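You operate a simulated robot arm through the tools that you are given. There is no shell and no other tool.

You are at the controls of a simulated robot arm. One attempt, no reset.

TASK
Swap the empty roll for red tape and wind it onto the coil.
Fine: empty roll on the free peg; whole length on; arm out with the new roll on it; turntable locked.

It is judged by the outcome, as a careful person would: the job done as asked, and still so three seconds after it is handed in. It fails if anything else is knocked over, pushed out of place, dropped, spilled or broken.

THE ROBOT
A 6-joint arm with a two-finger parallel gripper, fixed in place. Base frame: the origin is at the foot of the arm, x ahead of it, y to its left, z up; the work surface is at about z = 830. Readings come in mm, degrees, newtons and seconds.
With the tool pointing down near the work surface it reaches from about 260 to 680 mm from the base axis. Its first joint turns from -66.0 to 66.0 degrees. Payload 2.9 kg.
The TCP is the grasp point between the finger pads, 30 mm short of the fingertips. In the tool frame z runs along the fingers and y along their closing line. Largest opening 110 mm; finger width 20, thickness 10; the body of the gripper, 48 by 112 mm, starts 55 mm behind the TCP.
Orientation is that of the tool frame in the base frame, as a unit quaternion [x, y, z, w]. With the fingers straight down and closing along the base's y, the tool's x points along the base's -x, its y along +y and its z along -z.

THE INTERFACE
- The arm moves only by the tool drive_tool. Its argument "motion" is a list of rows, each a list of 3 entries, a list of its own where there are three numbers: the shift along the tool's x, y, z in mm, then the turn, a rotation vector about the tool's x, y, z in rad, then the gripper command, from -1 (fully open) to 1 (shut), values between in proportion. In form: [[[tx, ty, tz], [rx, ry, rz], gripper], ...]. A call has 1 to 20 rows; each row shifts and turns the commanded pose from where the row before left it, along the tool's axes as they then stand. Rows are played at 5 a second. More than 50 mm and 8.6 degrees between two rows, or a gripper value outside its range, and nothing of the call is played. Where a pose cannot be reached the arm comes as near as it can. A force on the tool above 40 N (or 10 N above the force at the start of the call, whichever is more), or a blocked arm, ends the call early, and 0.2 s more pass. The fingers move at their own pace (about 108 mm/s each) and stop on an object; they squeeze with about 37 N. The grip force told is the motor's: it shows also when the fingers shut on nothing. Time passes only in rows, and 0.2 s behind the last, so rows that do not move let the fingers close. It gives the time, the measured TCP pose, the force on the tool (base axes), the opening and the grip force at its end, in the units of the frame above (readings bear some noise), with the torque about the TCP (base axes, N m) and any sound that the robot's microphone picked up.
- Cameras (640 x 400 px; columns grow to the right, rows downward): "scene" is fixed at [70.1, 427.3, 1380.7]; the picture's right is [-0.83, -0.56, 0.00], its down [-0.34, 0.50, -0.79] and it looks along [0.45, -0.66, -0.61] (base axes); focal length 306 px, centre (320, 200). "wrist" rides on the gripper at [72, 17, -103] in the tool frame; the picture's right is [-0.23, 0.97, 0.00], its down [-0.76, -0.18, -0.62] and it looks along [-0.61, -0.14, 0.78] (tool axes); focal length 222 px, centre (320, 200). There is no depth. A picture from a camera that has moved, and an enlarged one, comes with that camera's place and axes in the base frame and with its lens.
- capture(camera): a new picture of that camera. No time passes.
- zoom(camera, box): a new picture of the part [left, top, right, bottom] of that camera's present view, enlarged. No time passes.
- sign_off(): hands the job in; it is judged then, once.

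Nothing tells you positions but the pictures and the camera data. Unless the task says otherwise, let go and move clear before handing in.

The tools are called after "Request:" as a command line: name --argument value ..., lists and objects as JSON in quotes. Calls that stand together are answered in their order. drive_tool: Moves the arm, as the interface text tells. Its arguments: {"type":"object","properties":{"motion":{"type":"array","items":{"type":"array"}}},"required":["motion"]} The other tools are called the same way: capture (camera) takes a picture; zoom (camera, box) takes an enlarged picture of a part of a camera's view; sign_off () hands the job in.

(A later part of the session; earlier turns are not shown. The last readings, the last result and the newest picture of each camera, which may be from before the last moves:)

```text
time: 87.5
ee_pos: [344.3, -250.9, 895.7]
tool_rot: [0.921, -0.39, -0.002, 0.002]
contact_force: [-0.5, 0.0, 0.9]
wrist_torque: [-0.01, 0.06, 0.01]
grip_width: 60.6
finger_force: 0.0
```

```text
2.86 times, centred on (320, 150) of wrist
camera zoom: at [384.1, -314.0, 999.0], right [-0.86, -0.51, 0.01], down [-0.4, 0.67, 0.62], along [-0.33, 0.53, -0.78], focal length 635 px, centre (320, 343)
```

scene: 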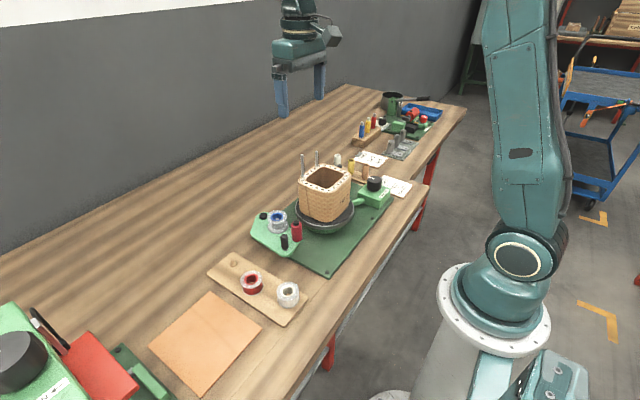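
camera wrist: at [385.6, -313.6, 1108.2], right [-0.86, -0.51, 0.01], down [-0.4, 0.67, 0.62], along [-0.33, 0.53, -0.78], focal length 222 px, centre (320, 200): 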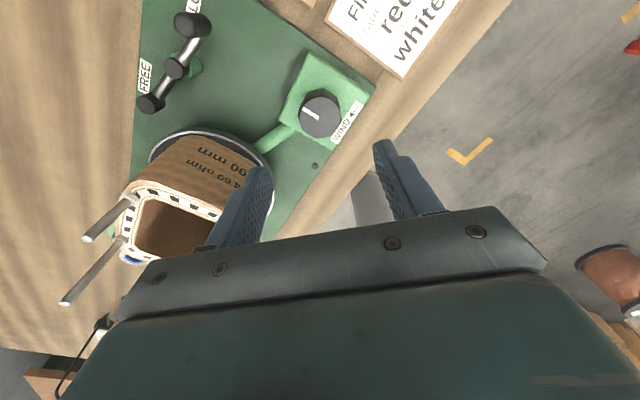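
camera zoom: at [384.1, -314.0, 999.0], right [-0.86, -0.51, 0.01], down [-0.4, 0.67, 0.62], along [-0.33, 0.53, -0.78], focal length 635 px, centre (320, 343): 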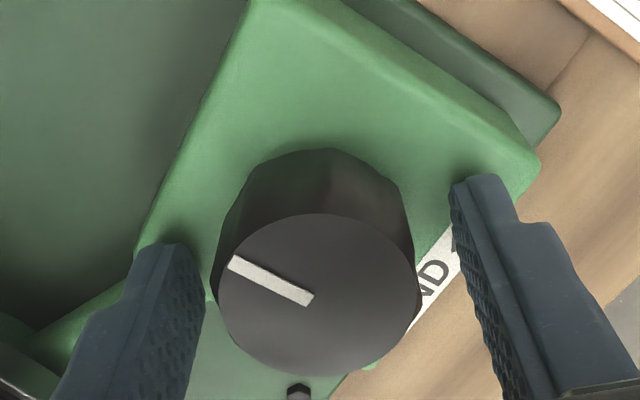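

Request:
drive_tool --motion '[[[0, 0, 0], [0, 0, 0], 0.1], [[0, 0, 0], [0, 0, 0], 0.6], [[0, 0, 0], [0, 0, 0], 0.6]]'

Request:
zoom --camera "wrist" --box '[120, 60, 420, 220]'

Request:
zoom --camera "scene" --box '[250, 130, 420, 260]'

```text
time: 88.3
ee_pos: [345.7, -251.7, 896.0]
tool_rot: [0.92, -0.391, -0.003, 0.004]
contact_force: [-3.0, -3.7, -1.2]
wrist_torque: [0.29, -0.54, 0.05]
grip_width: 40.4
finger_force: 45.4
```

```text
2.13 times, centred on (270, 140) of wrist
camera zoom: at [383.7, -314.4, 999.0], right [-0.86, -0.51, 0.01], down [-0.39, 0.67, 0.62], along [-0.33, 0.53, -0.78], focal length 474 px, centre (427, 328)
```

zoom: 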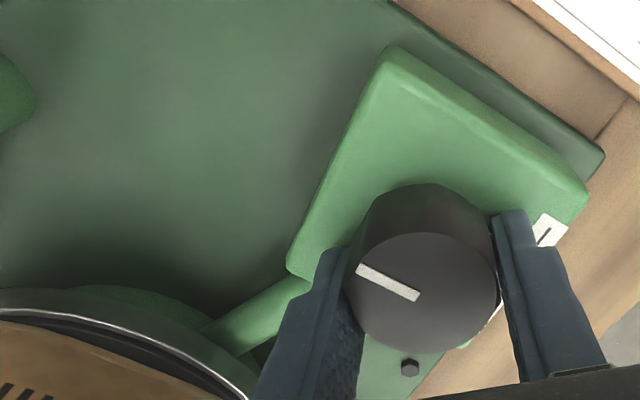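

```text
3.08 times, centred on (335, 195) of scene
camera zoom: at [70.0, 427.1, 1380.7], right [-0.83, -0.56, 0.0], down [-0.34, 0.5, -0.79], along [0.45, -0.66, -0.61], focal length 943 px, centre (274, 215)
```

zoom: 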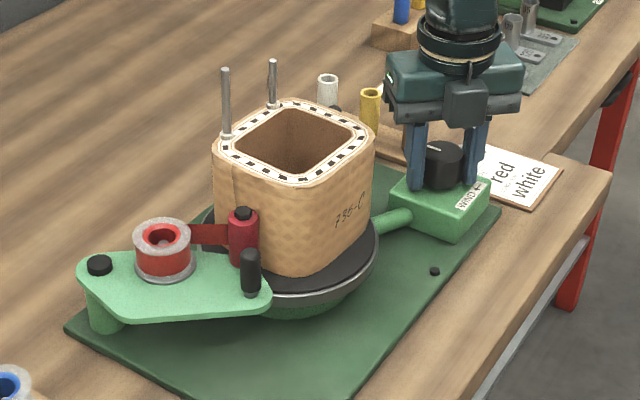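

The knob is gripped (40 mm). I'm turning it a little clockwise as a test.

Request:
drive_tool --motion '[[[0, 0, 0], [0, 0, 0.1], 0.6], [[0, 0, 0], [0, 0, 0.1], 0.6], [[0, 0, 0], [0, 0, 0], 0.6]]'

Request:
zoom --camera "wrist" --box '[120, 60, 420, 220]'

Request:
zoom --camera "scene" --box '[250, 130, 420, 260]'

```text
time: 89.1
ee_pos: [345.3, -250.0, 895.6]
tool_rot: [0.876, -0.482, -0.003, 0.003]
contact_force: [-0.4, -8.4, -21.8]
wrist_torque: [0.65, -0.75, 0.02]
grip_width: 40.4
finger_force: 45.1
```

```text
2.13 times, centred on (270, 140) of wrist
camera zoom: at [370.9, -320.3, 999.1], right [-0.94, -0.33, 0.01], down [-0.25, 0.74, 0.62], along [-0.21, 0.59, -0.78], focal length 474 px, centre (427, 328)
```

zoom: 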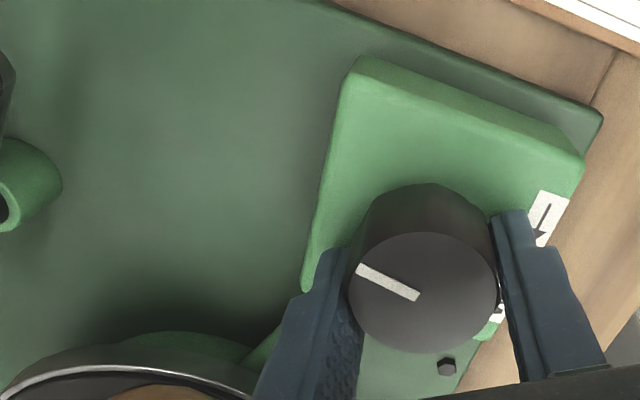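

```text
3.08 times, centred on (335, 195) of scene
camera zoom: at [70.3, 426.9, 1380.8], right [-0.83, -0.56, 0.0], down [-0.34, 0.5, -0.79], along [0.45, -0.66, -0.61], focal length 943 px, centre (274, 215)
```

zoom: 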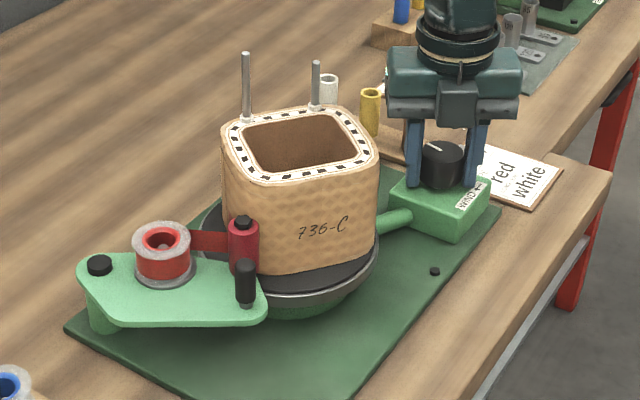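

The knob drives the turntable, so it is free with the lever here. I'm checking whether tape is going onto the coil in this direction.

Request:
zoom --camera "scene" --box '[275, 165, 365, 240]'

Request:
zoom --camera "scene" --box '[270, 190, 320, 230]'

Request:
capture --camera "wrist"

```text
5.33 times, centred on (320, 202) of scene
camera zoom: at [70.3, 426.9, 1380.8], right [-0.83, -0.56, 0.0], down [-0.34, 0.5, -0.79], along [0.45, -0.66, -0.61], focal length 1634 px, centre (320, 187)
```

zoom: 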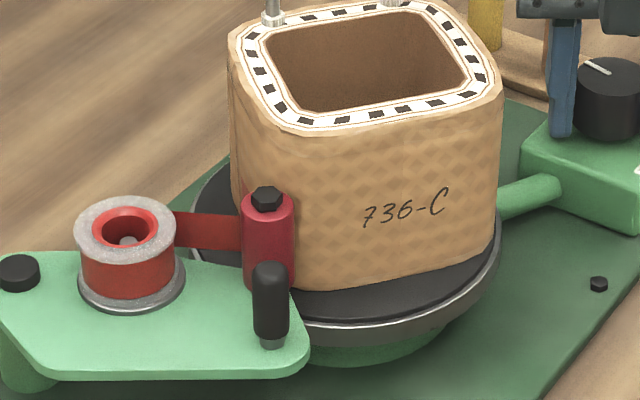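

```text
10.00 times, centred on (295, 210) of scene
camera zoom: at [70.3, 426.9, 1380.8], right [-0.83, -0.56, 0.0], down [-0.34, 0.5, -0.79], along [0.45, -0.66, -0.61], focal length 3065 px, centre (570, 100)
```

zoom: 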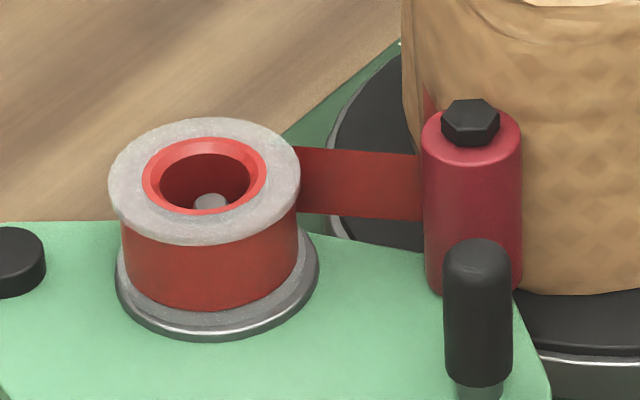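

```text
taken
camera wrist: at [370.9, -320.3, 999.1], right [-0.94, -0.33, 0.01], down [-0.25, 0.74, 0.62], along [-0.21, 0.59, -0.78], focal length 222 px, centre (320, 200)
```

wrist: 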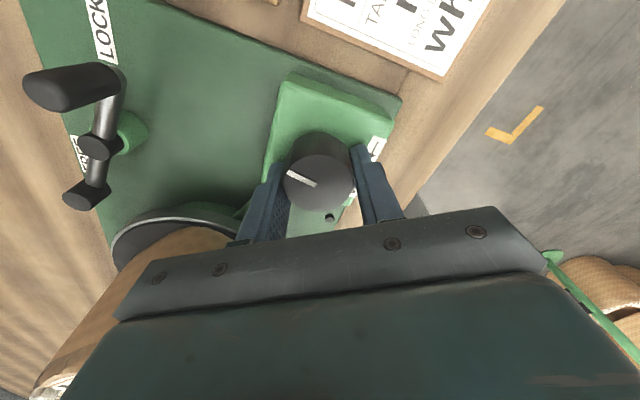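

Red tape is being laid onto the coil past the roller, so clockwise is the winding direction. I'm continuing to turn the knob in small chunks while watching forces.

Request:
drive_tool --motion '[[[0, 0, 0.8], [0, 0, 0.08], 0.6], [[0, 0, 0], [0, 0, 0.08], 0.6], [[0, 0, 0], [0, 0, 0.08], 0.6], [[0, 0, 0], [0, 0, 0.08], 0.6], [[0, 0, 0], [0, 0, 0.08], 0.6], [[0, 0, 0], [0, 0, 0], 0.6]]'

Request:
zoom --camera "scene" --box '[250, 130, 420, 260]'

```text
time: 90.5
ee_pos: [347.8, -250.2, 896.4]
tool_rot: [0.764, -0.645, 0.0, 0.003]
contact_force: [19.5, -8.1, -23.6]
wrist_torque: [0.6, -0.35, 0.38]
grip_width: 40.3
finger_force: 45.2
```

```text
3.08 times, centred on (335, 195) of scene
camera zoom: at [70.9, 426.9, 1380.8], right [-0.83, -0.56, 0.0], down [-0.34, 0.5, -0.79], along [0.45, -0.66, -0.61], focal length 943 px, centre (274, 215)
```

zoom: 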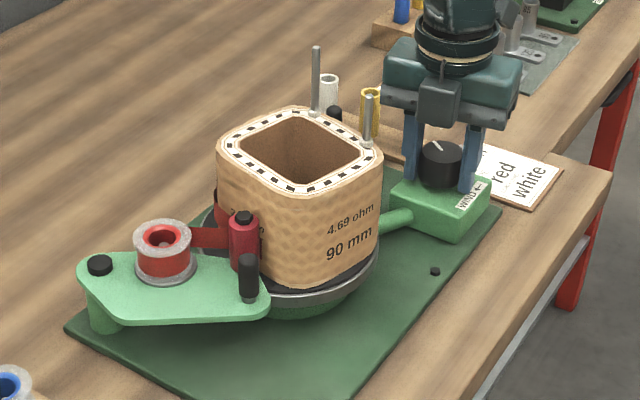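

Request:
drive_tool --motion '[[[0.6, -1.6, 1.5], [0, 0, 0], 0.6], [[0, 0, 0], [0, 0, 0.08], 0.6], [[0, 0, 0], [0, 0, 0.08], 0.6], [[0, 0, 0], [0, 0, 0.08], 0.6], [[0, 0, 0], [0, 0, 0.08], 0.6], [[0, 0, 0], [0, 0, 0.08], 0.6], [[0, 0, 0], [0, 0, 0], 0.6]]'

Request:
zoom --camera "scene" --box '[250, 130, 420, 260]'

```text
time: 92.1
ee_pos: [349.2, -249.4, 895.2]
tool_rot: [-0.621, 0.784, -0.002, -0.002]
contact_force: [16.0, 10.6, 28.2]
wrist_torque: [-0.54, -0.57, 0.09]
grip_width: 40.3
finger_force: 44.6
```

```text
3.08 times, centred on (335, 195) of scene
camera zoom: at [70.2, 427.8, 1380.5], right [-0.83, -0.56, 0.0], down [-0.34, 0.5, -0.79], along [0.45, -0.66, -0.61], focal length 943 px, centre (274, 215)
```

zoom: 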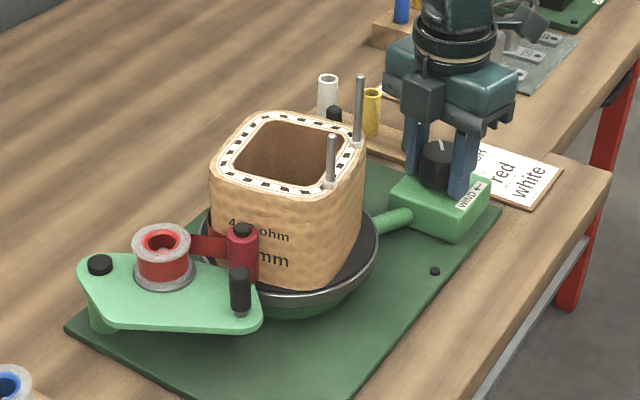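

Request:
drive_tool --motion '[[[-1.0, -1.0, -1.3], [0, 0, 0], 0.6], [[0, 0, 0], [0, 0, 0.08], 0.6], [[0, 0, 0], [0, 0, 0.08], 0.6], [[0, 0, 0], [0, 0, 0.08], 0.6], [[0, 0, 0], [0, 0, 0.08], 0.6], [[0, 0, 0], [0, 0, 0.08], 0.6], [[0, 0, 0], [0, 0, 0], 0.6]]'

Request:
zoom --camera "scene" --box '[250, 130, 420, 260]'

```text
time: 93.7
ee_pos: [351.2, -250.4, 895.5]
tool_rot: [-0.452, 0.892, -0.002, -0.002]
contact_force: [31.1, -8.9, -17.0]
wrist_torque: [0.99, 0.06, 0.06]
grip_width: 40.5
finger_force: 44.7
```

```text
3.08 times, centred on (335, 195) of scene
camera zoom: at [71.1, 426.9, 1380.7], right [-0.83, -0.56, 0.0], down [-0.34, 0.5, -0.79], along [0.45, -0.66, -0.61], focal length 943 px, centre (274, 215)
```

zoom: 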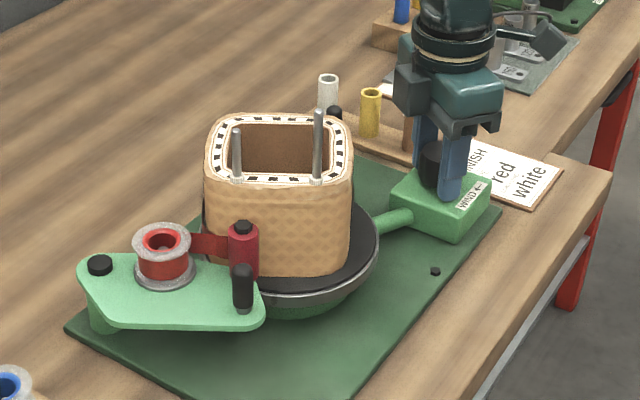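

The knob axis seems about 4.6 mm off my TCP along the pads. I'm re-gripping centred on it so the turning stays smooth.

Request:
drive_tool --motion '[[[0, 0, 0], [0, 0, 0], 0.1], [[0, 0, 0], [0, 0, 0], 0.0], [[4.5, 0, 0.3], [0, 0, 0], 0.0], [[0, 0, 0], [0, 0, 0], 0.0]]'

Request:
zoom --camera "wrist" --box '[220, 80, 420, 220]'

Request:
zoom --camera "scene" --box '[250, 130, 420, 260]'

```text
time: 94.7
ee_pos: [345.0, -254.8, 894.8]
tool_rot: [-0.452, 0.892, 0.0, -0.005]
contact_force: [-0.3, -0.4, -0.9]
wrist_torque: [0.0, -0.02, -0.01]
grip_width: 55.0
finger_force: 0.0
```

```text
2.86 times, centred on (320, 150) of wrist
camera zoom: at [289.5, -301.1, 998.6], right [-0.65, 0.76, 0.0], down [0.6, 0.51, 0.62], along [0.47, 0.4, -0.79], focal length 635 px, centre (320, 343)
```

zoom: 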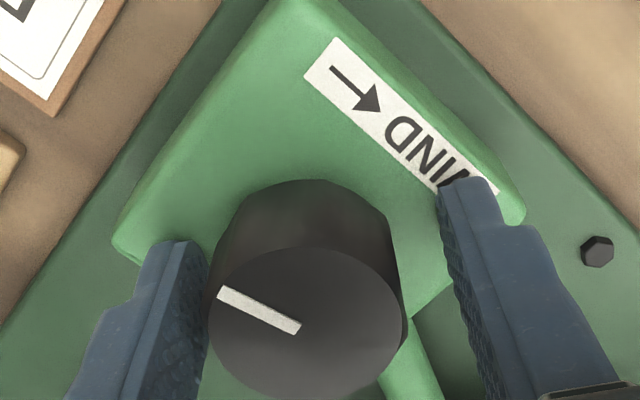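

```text
3.08 times, centred on (335, 195) of scene
camera zoom: at [70.1, 427.3, 1380.7], right [-0.83, -0.56, 0.0], down [-0.34, 0.5, -0.79], along [0.45, -0.66, -0.61], focal length 943 px, centre (274, 215)
```

zoom: 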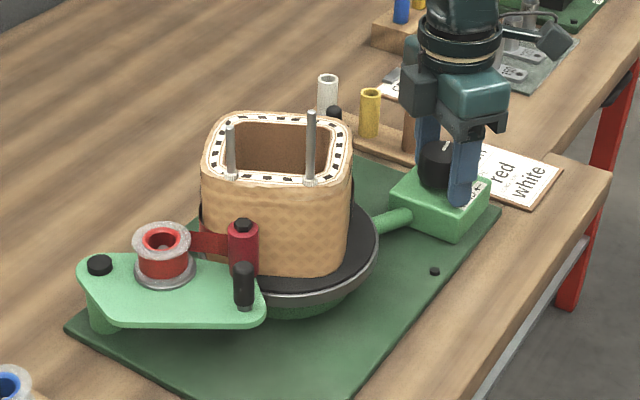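

Request:
drive_tool --motion '[[[-2.6, -2.5, 0], [0, 0, 0], 0.0], [[0, 0, 0], [0, 0, 0], 0.0]]'

Request:
zoom --camera "wrist" --box '[220, 80, 420, 220]'

```text
time: 95.3
ee_pos: [349.1, -251.9, 894.7]
tool_rot: [-0.453, 0.892, 0.001, -0.004]
contact_force: [0.1, 0.6, 0.5]
wrist_torque: [0.0, 0.01, 0.03]
grip_width: 54.9
finger_force: 0.0
```

```text
2.86 times, centred on (320, 150) of wrist
camera zoom: at [293.2, -299.7, 999.0], right [-0.65, 0.76, 0.0], down [0.6, 0.51, 0.62], along [0.47, 0.4, -0.79], focal length 635 px, centre (320, 343)
```

zoom: 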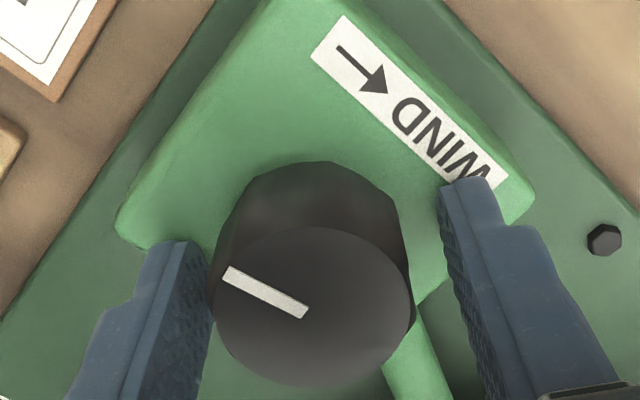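

Request:
drive_tool --motion '[[[1.5, -1.3, 0], [0, 0, 0], 0.0], [[0, 0, 0], [0, 0, 0], 0.3], [[0, 0, 0], [0, 0, 0], 0.6], [[0, 0, 0], [0, 0, 0], 0.6]]'

Request:
zoom --camera "wrist" --box '[220, 80, 420, 220]'

```text
time: 96.3
ee_pos: [348.3, -254.1, 895.3]
tool_rot: [-0.453, 0.892, -0.001, -0.003]
contact_force: [2.8, -1.5, -4.5]
wrist_torque: [-0.39, -0.58, -0.04]
grip_width: 40.1
finger_force: 45.4
```

```text
2.86 times, centred on (320, 150) of wrist
camera zoom: at [292.5, -301.9, 998.4], right [-0.65, 0.76, 0.0], down [0.6, 0.51, 0.62], along [0.47, 0.4, -0.79], focal length 635 px, centre (320, 343)
```

zoom: 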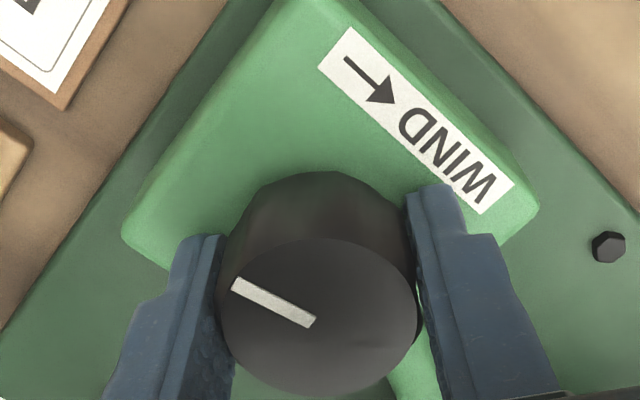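

Request:
drive_tool --motion '[[[0, 0, 0.3], [0, 0, 0.08], 0.6], [[0, 0, 0], [0, 0, 0.08], 0.6], [[0, 0, 0], [0, 0, 0.08], 0.6], [[0, 0, 0], [0, 0, 0.08], 0.6], [[0, 0, 0], [0, 0, 0.08], 0.6], [[0, 0, 0], [0, 0, 0.08], 0.6], [[0, 0, 0], [0, 0, 0.08], 0.6], [[0, 0, 0], [0, 0, 0], 0.6]]'

Request:
zoom --camera "scene" --box '[250, 130, 420, 260]'

```text
time: 98.1
ee_pos: [348.5, -255.0, 894.5]
tool_rot: [-0.187, 0.982, 0.0, -0.005]
contact_force: [3.5, -0.8, 7.8]
wrist_torque: [-0.75, 0.88, -0.11]
grip_width: 40.1
finger_force: 45.2
```

```text
3.08 times, centred on (335, 195) of scene
camera zoom: at [70.2, 427.3, 1380.6], right [-0.83, -0.56, 0.0], down [-0.34, 0.5, -0.79], along [0.45, -0.66, -0.61], focal length 943 px, centre (274, 215)
```

zoom: 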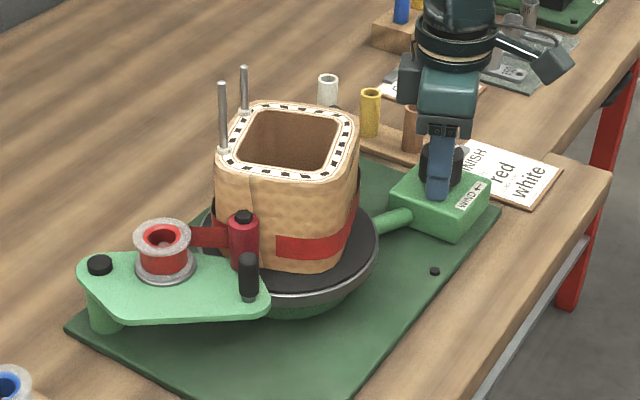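

Red tape is visibly wrapping around the coil and forces are low. I'm continuing to wind.

Request:
drive_tool --motion '[[[0, 0, 0], [0, 0, 0.09], 0.6], [[0, 0, 0], [0, 0, 0.09], 0.6], [[0, 0, 0], [0, 0, 0.09], 0.6], [[0, 0, 0], [0, 0, 0.09], 0.6], [[0, 0, 0], [0, 0, 0.09], 0.6], [[0, 0, 0], [0, 0, 0.09], 0.6], [[0, 0, 0], [0, 0, 0.09], 0.6], [[0, 0, 0], [0, 0, 0.09], 0.6], [[0, 0, 0], [0, 0, 0.09], 0.6], [[0, 0, 0], [0, 0, 0], 0.6]]'

Request:
zoom --camera "scene" --box '[250, 130, 420, 260]'

```text
time: 100.3
ee_pos: [349.2, -255.1, 895.1]
tool_rot: [0.213, 0.977, -0.001, -0.003]
contact_force: [3.1, -16.0, -10.5]
wrist_torque: [0.9, 0.67, 0.54]
grip_width: 40.3
finger_force: 45.1
```

```text
3.08 times, centred on (335, 195) of scene
camera zoom: at [70.4, 426.8, 1380.8], right [-0.83, -0.56, 0.0], down [-0.34, 0.5, -0.79], along [0.45, -0.66, -0.61], focal length 943 px, centre (274, 215)
```

zoom: 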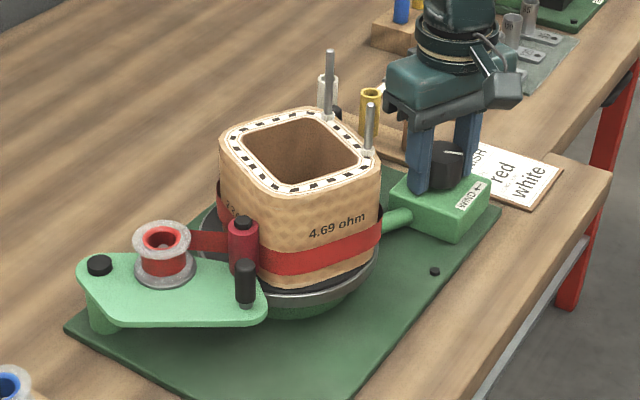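

Request:
drive_tool --motion '[[[-0.5, -1.0, 0.6], [0, 0, 0.05], 0.6], [[0, 0, 0], [0, 0, 0.09], 0.6], [[0, 0, 0], [0, 0, 0.09], 0.6], [[0, 0, 0], [0, 0, 0.09], 0.6], [[0, 0, 0], [0, 0, 0.09], 0.6], [[0, 0, 0], [0, 0, 0.09], 0.6], [[0, 0, 0], [0, 0, 0.09], 0.6], [[0, 0, 0], [0, 0, 0], 0.6]]'

Request:
zoom --camera "scene" --box '[250, 130, 420, 260]'

Request:
zoom --camera "scene" --box '[270, 185, 350, 245]'

```text
time: 102.1
ee_pos: [349.1, -256.3, 893.7]
tool_rot: [0.489, 0.872, -0.003, -0.002]
contact_force: [-7.3, -1.1, 23.1]
wrist_torque: [0.3, -0.54, 0.02]
grip_width: 40.6
finger_force: 44.7
```

```text
3.08 times, centred on (335, 195) of scene
camera zoom: at [69.7, 427.4, 1380.6], right [-0.83, -0.56, 0.0], down [-0.34, 0.5, -0.79], along [0.45, -0.66, -0.61], focal length 943 px, centre (274, 215)
```

zoom: 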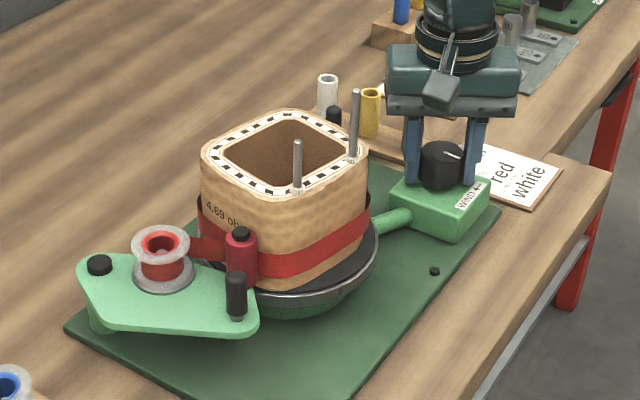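

```text
6.67 times, centred on (310, 215) of scene
camera zoom: at [69.7, 427.4, 1380.6], right [-0.83, -0.56, 0.0], down [-0.34, 0.5, -0.79], along [0.45, -0.66, -0.61], focal length 2043 px, centre (387, 100)
```

zoom: 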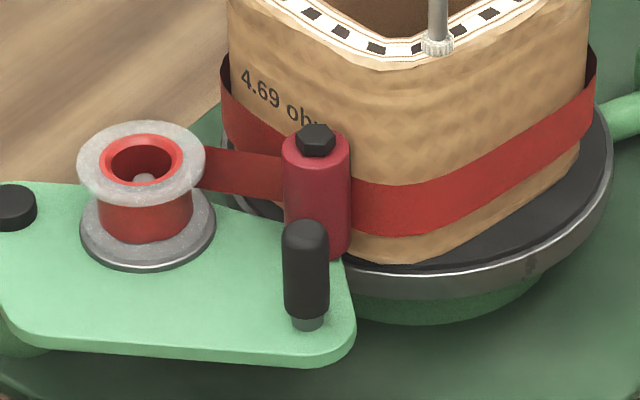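

The roll is nearly down to its core. I'm continuing to wind to get the last of the tape on.

Request:
drive_tool --motion '[[[0.3, -0.5, -1.2], [0, 0, 0.04], 0.6], [[0, 0, 0], [0, 0, 0.08], 0.6], [[0, 0, 0], [0, 0, 0.08], 0.6], [[0, 0, 0], [0, 0, 0.08], 0.6], [[0, 0, 0], [0, 0, 0.08], 0.6], [[0, 0, 0], [0, 0, 0.08], 0.6], [[0, 0, 0], [0, 0, 0], 0.6]]'

Request:
zoom --camera "scene" --box '[250, 130, 420, 260]'

Request:
zoom --camera "scene" --box '[270, 185, 350, 245]'

```text
time: 103.7
ee_pos: [346.9, -256.1, 894.8]
tool_rot: [0.669, 0.743, -0.003, -0.002]
contact_force: [8.2, -12.2, -16.3]
wrist_torque: [0.09, -0.94, -0.18]
grip_width: 40.6
finger_force: 44.9
```

```text
3.08 times, centred on (335, 195) of scene
camera zoom: at [70.5, 426.8, 1380.8], right [-0.83, -0.56, 0.0], down [-0.34, 0.5, -0.79], along [0.45, -0.66, -0.61], focal length 943 px, centre (274, 215)
```

zoom: 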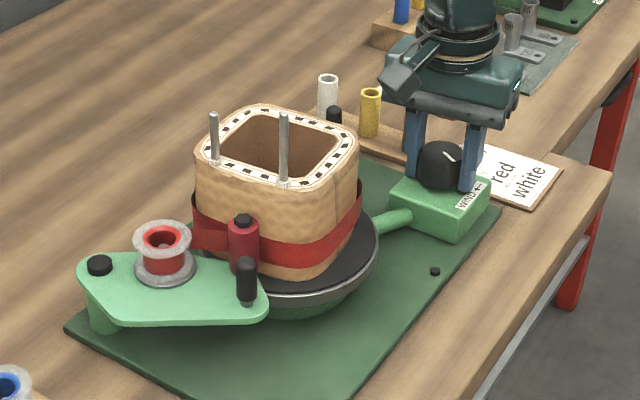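

```text
6.67 times, centred on (310, 215) of scene
camera zoom: at [70.5, 426.8, 1380.8], right [-0.83, -0.56, 0.0], down [-0.34, 0.5, -0.79], along [0.45, -0.66, -0.61], focal length 2043 px, centre (387, 100)
```

zoom: 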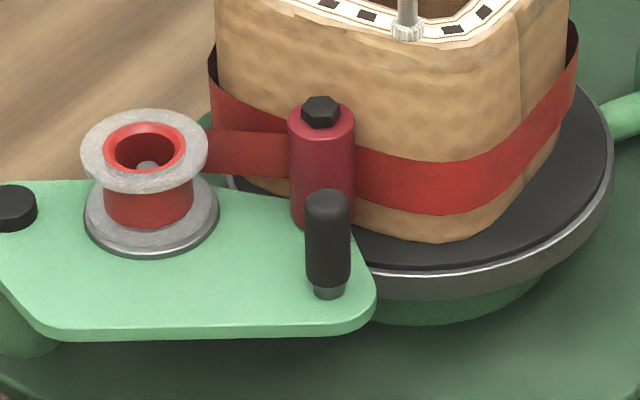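

Request:
drive_tool --motion '[[[0, 0, 0], [0, 0, 0], 0.2], [[0, 0, 0], [0, 0, 0], -0.1], [[0, 0, -15], [0, 0, 0], -0.1], [[0, 0, -30], [0, 0, 0], -0.1], [[0, 0, 0], [0, 0, -0.145], -0.1], [[0, 0, 0], [0, 0, -0.145], -0.1], [[0, 0, 0], [0, 0, -0.145], -0.1], [[0, 0, 0], [0, 0, -0.145], -0.1], [[0, 0, 0], [0, 0, -0.145], -0.1], [[0, 0, 0], [0, 0, -0.145], -0.1], [[0, 0, 0], [0, 0, -0.145], -0.1], [[0, 0, 0], [0, 0, -0.145], -0.1], [[0, 0, 0], [0, 0, -0.145], -0.1], [[0, 0, 0], [0, 0, -0.145], -0.1], [[0, 0, 0], [0, 0, -0.145], -0.1], [[0, 0, 0], [0, 0, -0.145], -0.1], [[0, 0, 0], [0, 0, 0], -0.1]]'

Request:
zoom --camera "wrist" --box '[220, 80, 420, 220]'

Request:
zoom --camera "scene" --box '[250, 130, 420, 260]'

```text
time: 107.3
ee_pos: [347.5, -255.2, 940.6]
tool_rot: [-0.14, 0.99, 0.0, -0.004]
contact_force: [0.3, -0.5, -0.9]
wrist_torque: [0.0, -0.03, 0.02]
grip_width: 60.6
finger_force: 0.0
```

```text
2.86 times, centred on (320, 150) of wrist
camera zoom: at [274.9, -258.3, 1044.0], right [-0.05, 1.0, 0.0], down [0.79, 0.04, 0.62], along [0.62, 0.03, -0.79], focal length 635 px, centre (320, 343)
```

zoom: 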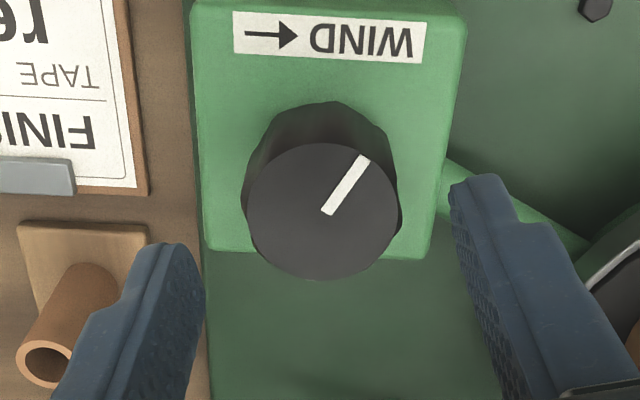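

```text
3.08 times, centred on (335, 195) of scene
camera zoom: at [70.1, 427.3, 1380.7], right [-0.83, -0.56, 0.0], down [-0.34, 0.5, -0.79], along [0.45, -0.66, -0.61], focal length 943 px, centre (274, 215)
```

zoom: 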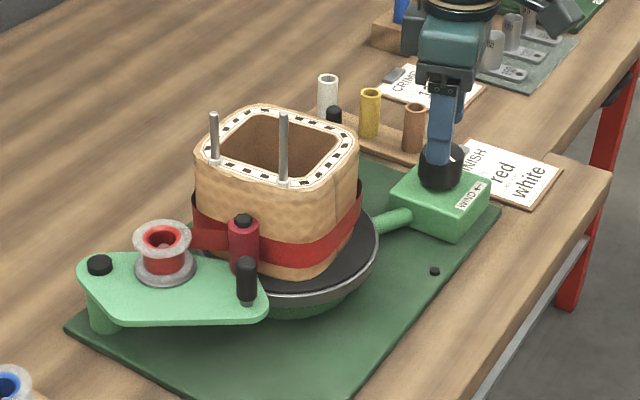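

Request:
drive_tool --motion '[[[0, 0, 0], [0, 0, -0.145], -0.1], [[0, 0, 0], [0, 0, -0.145], -0.1], [[0, 0, 0], [0, 0, -0.145], -0.1], [[0, 0, 0], [0, 0, -0.145], -0.1], [[0, 0, 0], [0, 0, -0.145], -0.1], [[0, 0, 0], [0, 0, -0.145], -0.1], [[0, 0, 0], [0, 0, -0.145], -0.1], [[0, 0, 0], [0, 0, 0], -0.1]]'

Request:
zoom --camera "wrist" --box '[220, 80, 420, 220]'

```text
time: 109.1
ee_pos: [349.0, -257.5, 940.1]
tool_rot: [-0.604, 0.797, 0.001, -0.005]
contact_force: [0.0, 0.2, -0.1]
wrist_torque: [0.02, 0.0, 0.03]
grip_width: 60.2
finger_force: 0.1
```

```text
2.86 times, centred on (320, 150) of wrist
camera zoom: at [314.0, -320.7, 1043.8], right [-0.88, 0.48, 0.01], down [0.38, 0.69, 0.62], along [0.29, 0.54, -0.79], focal length 635 px, centre (320, 343)
```

zoom: 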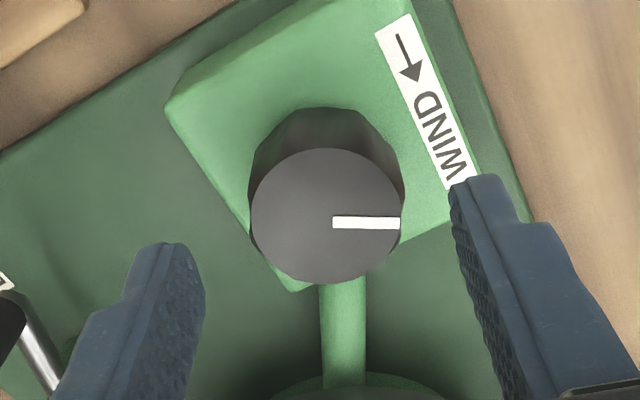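

Request:
drive_tool --motion '[[[-2.6, 1.4, 0], [0, 0, 0], -0.1], [[0, 0, 20], [0, 0, 0], -0.1], [[0, 0, 24], [0, 0, 0], -0.1], [[0, 0, 0], [0, 0, 0], -0.1]]'

Request:
zoom --camera "wrist" --box '[220, 80, 420, 220]'

```text
time: 110.1
ee_pos: [344.3, -254.5, 895.8]
tool_rot: [-0.604, 0.797, 0.001, -0.005]
contact_force: [-1.0, -0.5, -0.8]
wrist_torque: [0.0, -0.02, -0.05]
grip_width: 60.7
finger_force: 0.1
```

```text
2.86 times, centred on (320, 150) of wrist
camera zoom: at [311.7, -317.7, 999.3], right [-0.88, 0.48, 0.01], down [0.38, 0.69, 0.62], along [0.3, 0.54, -0.79], focal length 635 px, centre (320, 343)
```

zoom: 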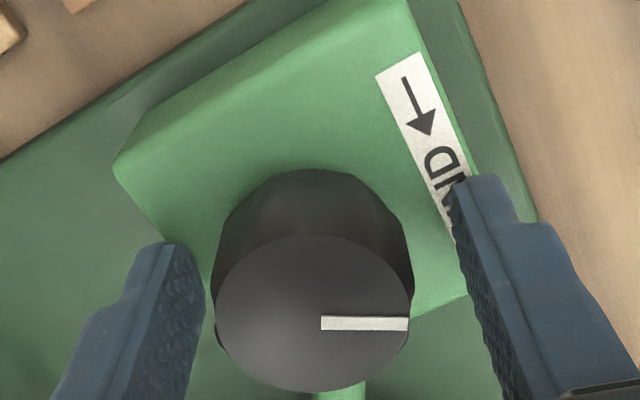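

Request:
drive_tool --motion '[[[-0.5, -1.5, 0], [0, 0, 0], 0.0], [[0, 0, 0], [0, 0, 0], 0.3], [[0, 0, 0], [0, 0, 0], 0.6], [[0, 0, 0], [0, 0, 0], 0.6]]'

Request:
drive_tool --motion '[[[0, 0, 0], [0, 0, 0.06], 0.6], [[0, 0, 0], [0, 0, 0.06], 0.6], [[0, 0, 0], [0, 0, 0.06], 0.6], [[0, 0, 0], [0, 0, 0.06], 0.6], [[0, 0, 0], [0, 0, 0.06], 0.6], [[0, 0, 0], [0, 0, 0], 0.6]]'

Request:
zoom --camera "scene" --box '[270, 185, 350, 245]'

Request:
zoom --camera "scene" --box '[250, 130, 420, 260]'

```text
time: 111.1
ee_pos: [349.7, -253.3, 896.1]
tool_rot: [-0.603, 0.798, 0.002, -0.005]
contact_force: [-7.0, 2.0, -0.9]
wrist_torque: [-0.53, -0.66, 0.0]
grip_width: 40.7
finger_force: 44.5
```

```text
time: 112.5
ee_pos: [348.7, -254.3, 896.8]
tool_rot: [-0.476, 0.879, 0.0, -0.005]
contact_force: [-2.8, -17.0, -28.7]
wrist_torque: [-0.36, -0.63, -0.17]
grip_width: 40.4
finger_force: 45.0
```

```text
6.67 times, centred on (310, 215) of scene
camera zoom: at [70.4, 426.6, 1380.9], right [-0.83, -0.56, 0.0], down [-0.34, 0.5, -0.79], along [0.45, -0.66, -0.61], focal length 2043 px, centre (387, 100)
```

zoom: 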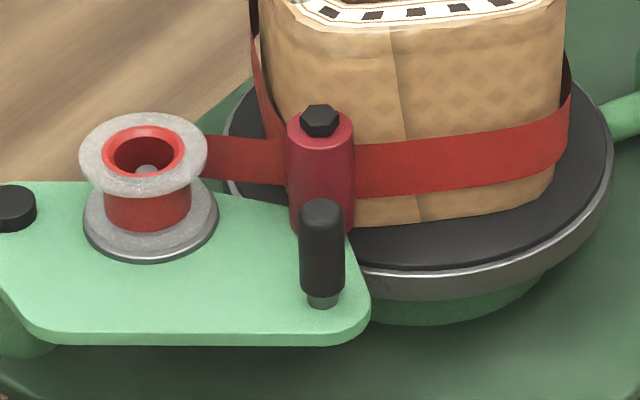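

```text
3.08 times, centred on (335, 195) of scene
camera zoom: at [70.4, 426.6, 1380.9], right [-0.83, -0.56, 0.0], down [-0.34, 0.5, -0.79], along [0.45, -0.66, -0.61], focal length 943 px, centre (274, 215)
```

zoom: 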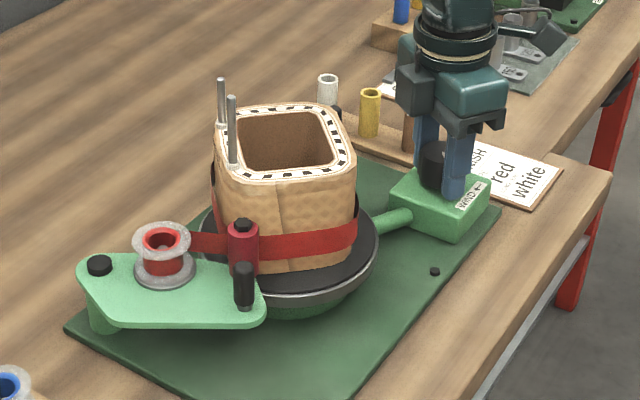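

Request:
drive_tool --motion '[[[1.0, -0.6, 1.5], [0, 0, 0.03], 0.6], [[0, 0, 0], [0, 0, 0.07], 0.6], [[0, 0, 0], [0, 0, 0.07], 0.6], [[0, 0, 0], [0, 0, 0.07], 0.6], [[0, 0, 0], [0, 0, 0.07], 0.6], [[0, 0, 0], [0, 0, 0.07], 0.6], [[0, 0, 0], [0, 0, 0], 0.6]]'

Request:
zoom --camera "scene" --box '[270, 185, 350, 245]'

Request:
zoom --camera "scene" --box '[250, 130, 420, 260]'

```text
time: 114.1
ee_pos: [348.8, -254.8, 895.1]
tool_rot: [-0.301, 0.953, -0.001, -0.004]
contact_force: [-3.8, -4.5, 11.9]
wrist_torque: [0.22, -0.76, -0.01]
grip_width: 40.6
finger_force: 45.1
```

```text
6.67 times, centred on (310, 215) of scene
camera zoom: at [69.9, 427.2, 1380.7], right [-0.83, -0.56, 0.0], down [-0.34, 0.5, -0.79], along [0.45, -0.66, -0.61], focal length 2043 px, centre (387, 100)
```

zoom: 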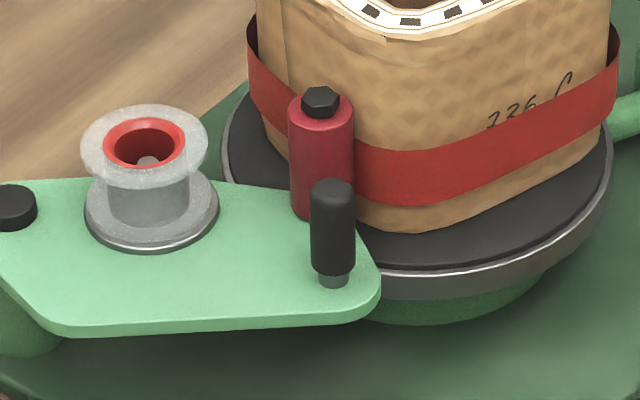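

```text
3.08 times, centred on (335, 195) of scene
camera zoom: at [69.9, 427.2, 1380.7], right [-0.83, -0.56, 0.0], down [-0.34, 0.5, -0.79], along [0.45, -0.66, -0.61], focal length 943 px, centre (274, 215)
```

zoom: 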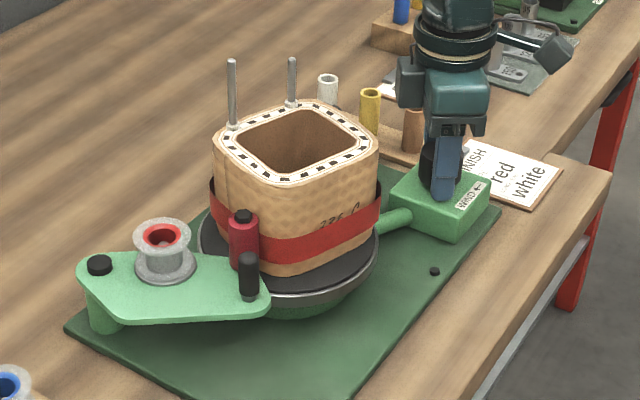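

The roll is down to its bare core and the strip between roll and coil is gone, so the whole length is on. I'm turning slightly more to lay the end down, then letting go of the knob.

Request:
drive_tool --motion '[[[0, 0, -0.6], [0, 0, 0.06], 0.6], [[0, 0, 0], [0, 0, 0.06], 0.6], [[0, 0, 0], [0, 0, 0.05], 0.6], [[0, 0, 0], [0, 0, 0], 0.6]]'

Request:
zoom --camera "scene" --box '[270, 185, 350, 245]'

Request:
zoom --camera "scene" --box '[250, 130, 420, 260]'

```text
time: 115.1
ee_pos: [350.6, -254.4, 895.8]
tool_rot: [-0.219, 0.976, -0.002, -0.004]
contact_force: [7.4, -8.5, 8.9]
wrist_torque: [0.16, 0.22, -0.1]
grip_width: 40.1
finger_force: 45.0
```

```text
6.67 times, centred on (310, 215) of scene
camera zoom: at [70.3, 427.1, 1380.7], right [-0.83, -0.56, 0.0], down [-0.34, 0.5, -0.79], along [0.45, -0.66, -0.61], focal length 2043 px, centre (387, 100)
```

zoom: 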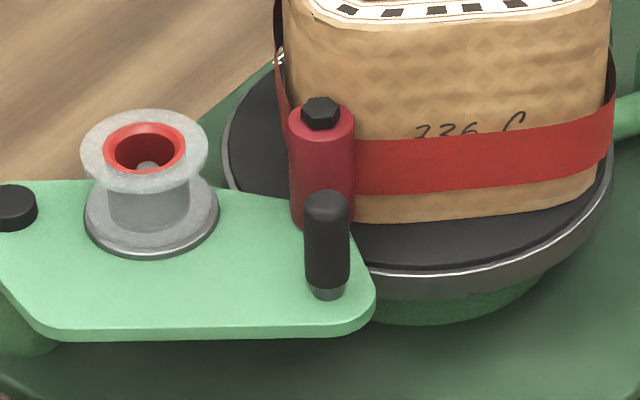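

```text
3.08 times, centred on (335, 195) of scene
camera zoom: at [70.3, 427.1, 1380.7], right [-0.83, -0.56, 0.0], down [-0.34, 0.5, -0.79], along [0.45, -0.66, -0.61], focal length 943 px, centre (274, 215)
```

zoom: 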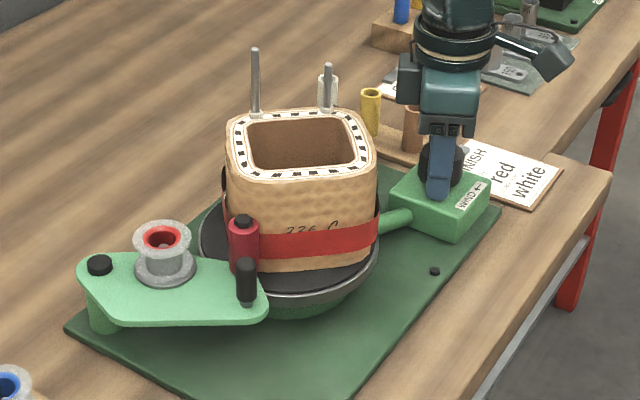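

The winding is done. I'm releasing the knob, rising, and turning back to the orientation used for the lever.

Request:
drive_tool --motion '[[[0, 0, 0], [0, 0, 0], 0.2], [[0, 0, 0], [0, 0, 0], -0.1], [[0, 0, -20], [0, 0, 0], -0.1], [[0, 0, -40], [0, 0, 0], -0.1], [[0, 0, -40], [0, 0, 0], -0.1], [[0, 0, -40], [0, 0, -0.147], 0.2], [[0, 0, 0], [0, 0, -0.147], 0.2], [[0, 0, 0], [0, 0, -0.147], 0.2], [[0, 0, 0], [0, 0, -0.147], 0.2], [[0, 0, 0], [0, 0, -0.147], 0.2], [[0, 0, 0], [0, 0, -0.147], 0.2], [[0, 0, 0], [0, 0, -0.147], 0.2], [[0, 0, 0], [0, 0, -0.147], 0.2], [[0, 0, 0], [0, 0, -0.147], 0.2], [[0, 0, 0], [0, 0, -0.147], 0.2], [[0, 0, 0], [0, 0, -0.147], 0.2], [[0, 0, 0], [0, 0, -0.147], 0.2], [[0, 0, 0], [0, 0, -0.147], 0.2], [[0, 0, 0], [0, 0, 0], 0.2]]'

Request:
capture --camera "wrist"

```text
time: 119.1
ee_pos: [350.7, -253.6, 1034.9]
tool_rot: [0.924, -0.383, -0.004, 0.003]
contact_force: [1.6, -0.2, 0.0]
wrist_torque: [0.01, 0.01, 0.03]
grip_width: 44.2
finger_force: 0.0
```

```text
taken
camera wrist: at [390.5, -315.7, 1138.5], right [-0.85, -0.53, 0.01], down [-0.41, 0.67, 0.62], along [-0.34, 0.53, -0.78], focal length 222 px, centre (320, 200)
```

wrist: 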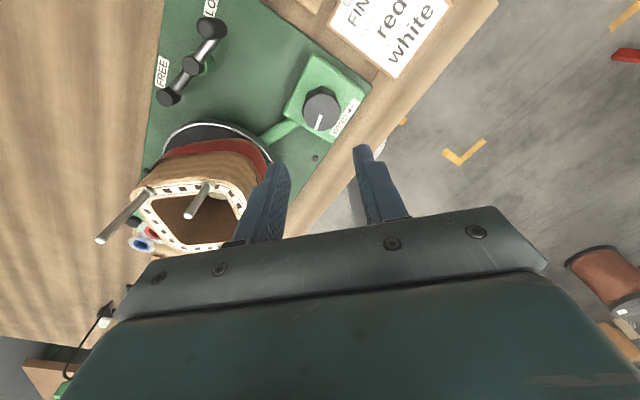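

Request:
drive_tool --motion '[[[22.3, -19.9, 0], [0, 0, 0], 0.2], [[22.3, -19.9, 0], [0, 0, 0], 0.2], [[22.3, -19.9, 0], [0, 0, 0], 0.2], [[22.3, -19.9, 0], [0, 0, 0], 0.2], [[0, 0, 40], [0, 0, 0], 0.2], [[0, 0, 40], [0, 0, 0], 0.2], [[0, 0, 0], [0, 0, 0], 0.2]]'

Request:
zoom --camera "wrist" --box '[230, 60, 430, 200]'

```text
time: 120.7
ee_pos: [469.4, -261.2, 956.7]
tool_rot: [0.923, -0.384, -0.003, 0.003]
contact_force: [0.9, 0.2, 0.0]
wrist_torque: [-0.01, 0.02, 0.01]
grip_width: 44.0
finger_force: 0.0
```

```text
2.86 times, centred on (330, 130) of wrist
camera zoom: at [509.1, -323.1, 1059.3], right [-0.85, -0.53, 0.01], down [-0.41, 0.67, 0.62], along [-0.33, 0.53, -0.78], focal length 635 px, centre (291, 400)
```

zoom: 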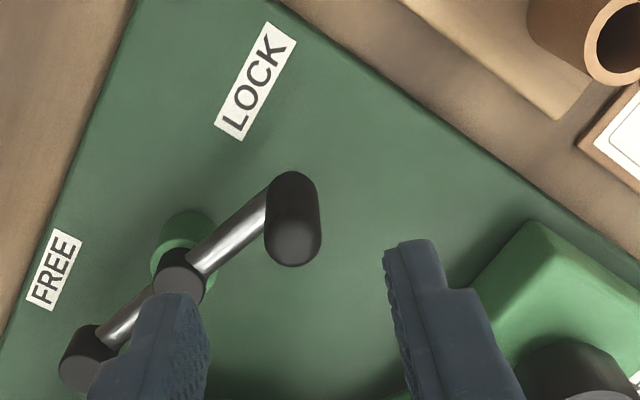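

Request:
drive_tool --motion '[[[0, 0, 20], [0, 0, 0], 0.2], [[0, 0, 18], [0, 0, 0], 0.2], [[0, 0, 0], [0, 0, 0], 0.2]]'

Request:
zoom --camera "wrist" --box '[230, 80, 430, 220]'

```text
time: 121.5
ee_pos: [468.0, -262.2, 917.4]
tool_rot: [0.924, -0.383, -0.003, 0.002]
contact_force: [-0.5, 0.2, 0.1]
wrist_torque: [0.0, -0.01, -0.01]
grip_width: 44.0
finger_force: 0.1
```

```text
2.86 times, centred on (330, 150) of wrist
camera zoom: at [508.3, -324.1, 1020.3], right [-0.85, -0.53, 0.01], down [-0.41, 0.67, 0.62], along [-0.33, 0.53, -0.78], focal length 635 px, centre (291, 343)
```

zoom: 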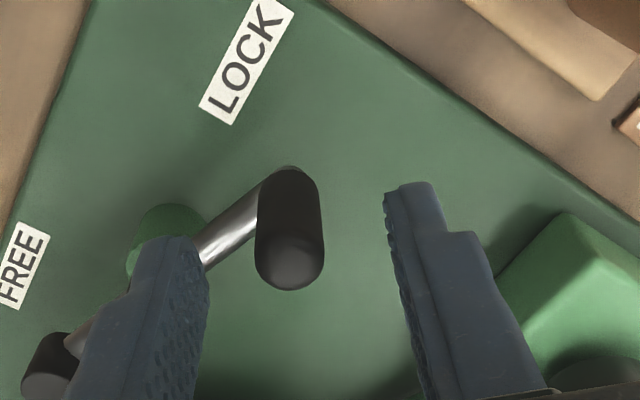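

Request:
drive_tool --motion '[[[0, 0, 8], [0, 0, 0], 0.2], [[0, 0, 8], [0, 0, 0], 0.3], [[0, 0, 0], [0, 0, 0], 0.6], [[0, 0, 0], [0, 0, 0], 0.9], [[0, 0, 0], [0, 0, 0], 0.9]]'

Request:
drive_tool --motion '[[[4.6, -1.6, 0], [0, 0, 0], 0.9], [[5.6, -3.8, 0], [0, 0, 0], 0.9], [[5.0, -4.6, 0], [0, 0, 0], 0.9], [[0, 0, 0], [0, 0, 0], 0.9]]'

Request:
zoom --camera "wrist" --box '[200, 60, 440, 220]'

```text
time: 122.7
ee_pos: [468.7, -262.1, 902.5]
tool_rot: [0.923, -0.384, -0.003, 0.003]
contact_force: [-4.9, -9.4, -3.0]
wrist_torque: [0.53, -1.03, 0.07]
grip_width: 15.3
finger_force: 45.3
```

```text
time: 123.7
ee_pos: [487.1, -264.7, 901.8]
tool_rot: [0.923, -0.384, -0.003, 0.003]
contact_force: [-1.3, -14.9, -1.7]
wrist_torque: [0.32, -0.72, 0.09]
grip_width: 15.9
finger_force: 44.8
```

```text
2.50 times, centred on (320, 140) of wrist
camera zoom: at [526.8, -327.4, 1004.8], right [-0.85, -0.53, 0.01], down [-0.41, 0.67, 0.62], along [-0.33, 0.53, -0.78], focal length 555 px, centre (320, 350)
```

zoom: 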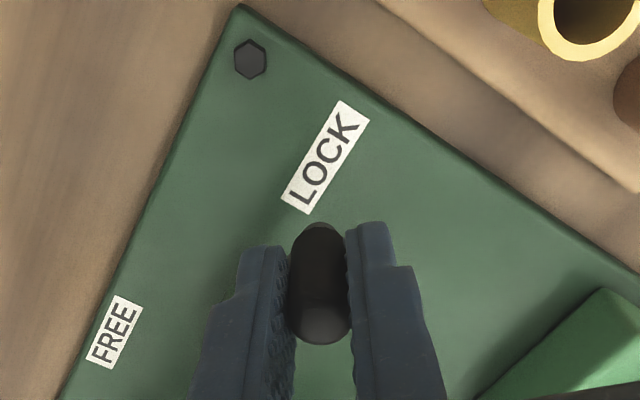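

Request:
drive_tool --motion '[[[4.9, -4.5, 0], [0, 0, 0], 0.9], [[3.5, -5.9, 0], [0, 0, 0], 0.9], [[2.7, -6.2, 0], [0, 0, 0], 0.9], [[0, 0, 0], [0, 0, 0], 0.9]]'

Request:
zoom --camera "wrist" --box '[200, 60, 440, 220]'

```text
time: 124.7
ee_pos: [505.4, -258.8, 901.0]
tool_rot: [0.924, -0.382, -0.004, 0.002]
contact_force: [-2.7, 0.3, 4.0]
wrist_torque: [0.61, -0.73, 0.11]
grip_width: 15.6
finger_force: 45.4
```

```text
2.50 times, centred on (320, 140) of wrist
camera zoom: at [546.1, -321.5, 1003.0], right [-0.85, -0.53, 0.01], down [-0.41, 0.66, 0.63], along [-0.34, 0.53, -0.78], focal length 555 px, centre (320, 350)
```

zoom: 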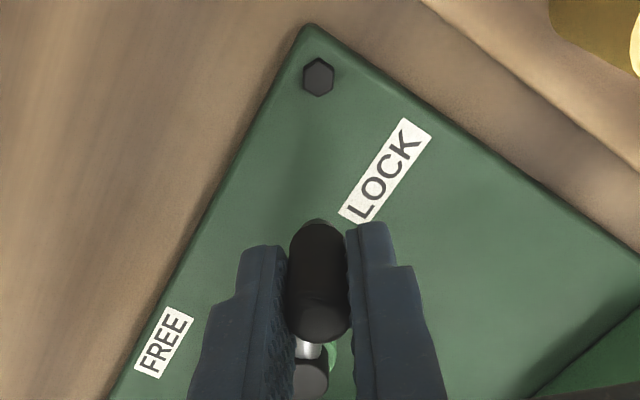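

Request:
drive_tool --motion '[[[1.2, -4.5, 0], [0, 0, 0], 0.9], [[0, 0, 0], [0, 0, 0], 0.9]]'

Request:
drive_tool --motion '[[[0.6, -3.5, 0], [0, 0, 0], 0.9], [[0, 0, 0], [0, 0, 0], 0.9]]'

Request:
zoom --camera "wrist" --box '[200, 60, 440, 220]'

```text
time: 125.3
ee_pos: [508.9, -258.3, 900.3]
tool_rot: [0.924, -0.383, -0.004, 0.003]
contact_force: [-2.3, -2.8, -2.6]
wrist_torque: [0.96, -0.37, 0.18]
grip_width: 15.7
finger_force: 45.0
```

```text
time: 125.9
ee_pos: [511.5, -256.5, 900.7]
tool_rot: [0.923, -0.385, -0.005, 0.004]
contact_force: [-18.1, -5.6, -5.5]
wrist_torque: [-0.13, -1.33, -0.13]
grip_width: 15.8
finger_force: 44.5
```

```text
2.50 times, centred on (320, 140) of wrist
camera zoom: at [551.1, -319.8, 1002.9], right [-0.85, -0.52, 0.01], down [-0.4, 0.67, 0.63], along [-0.34, 0.53, -0.78], focal length 555 px, centre (320, 350)
```

zoom: 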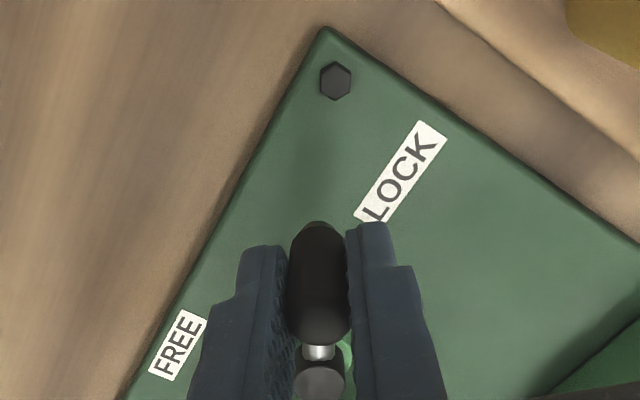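

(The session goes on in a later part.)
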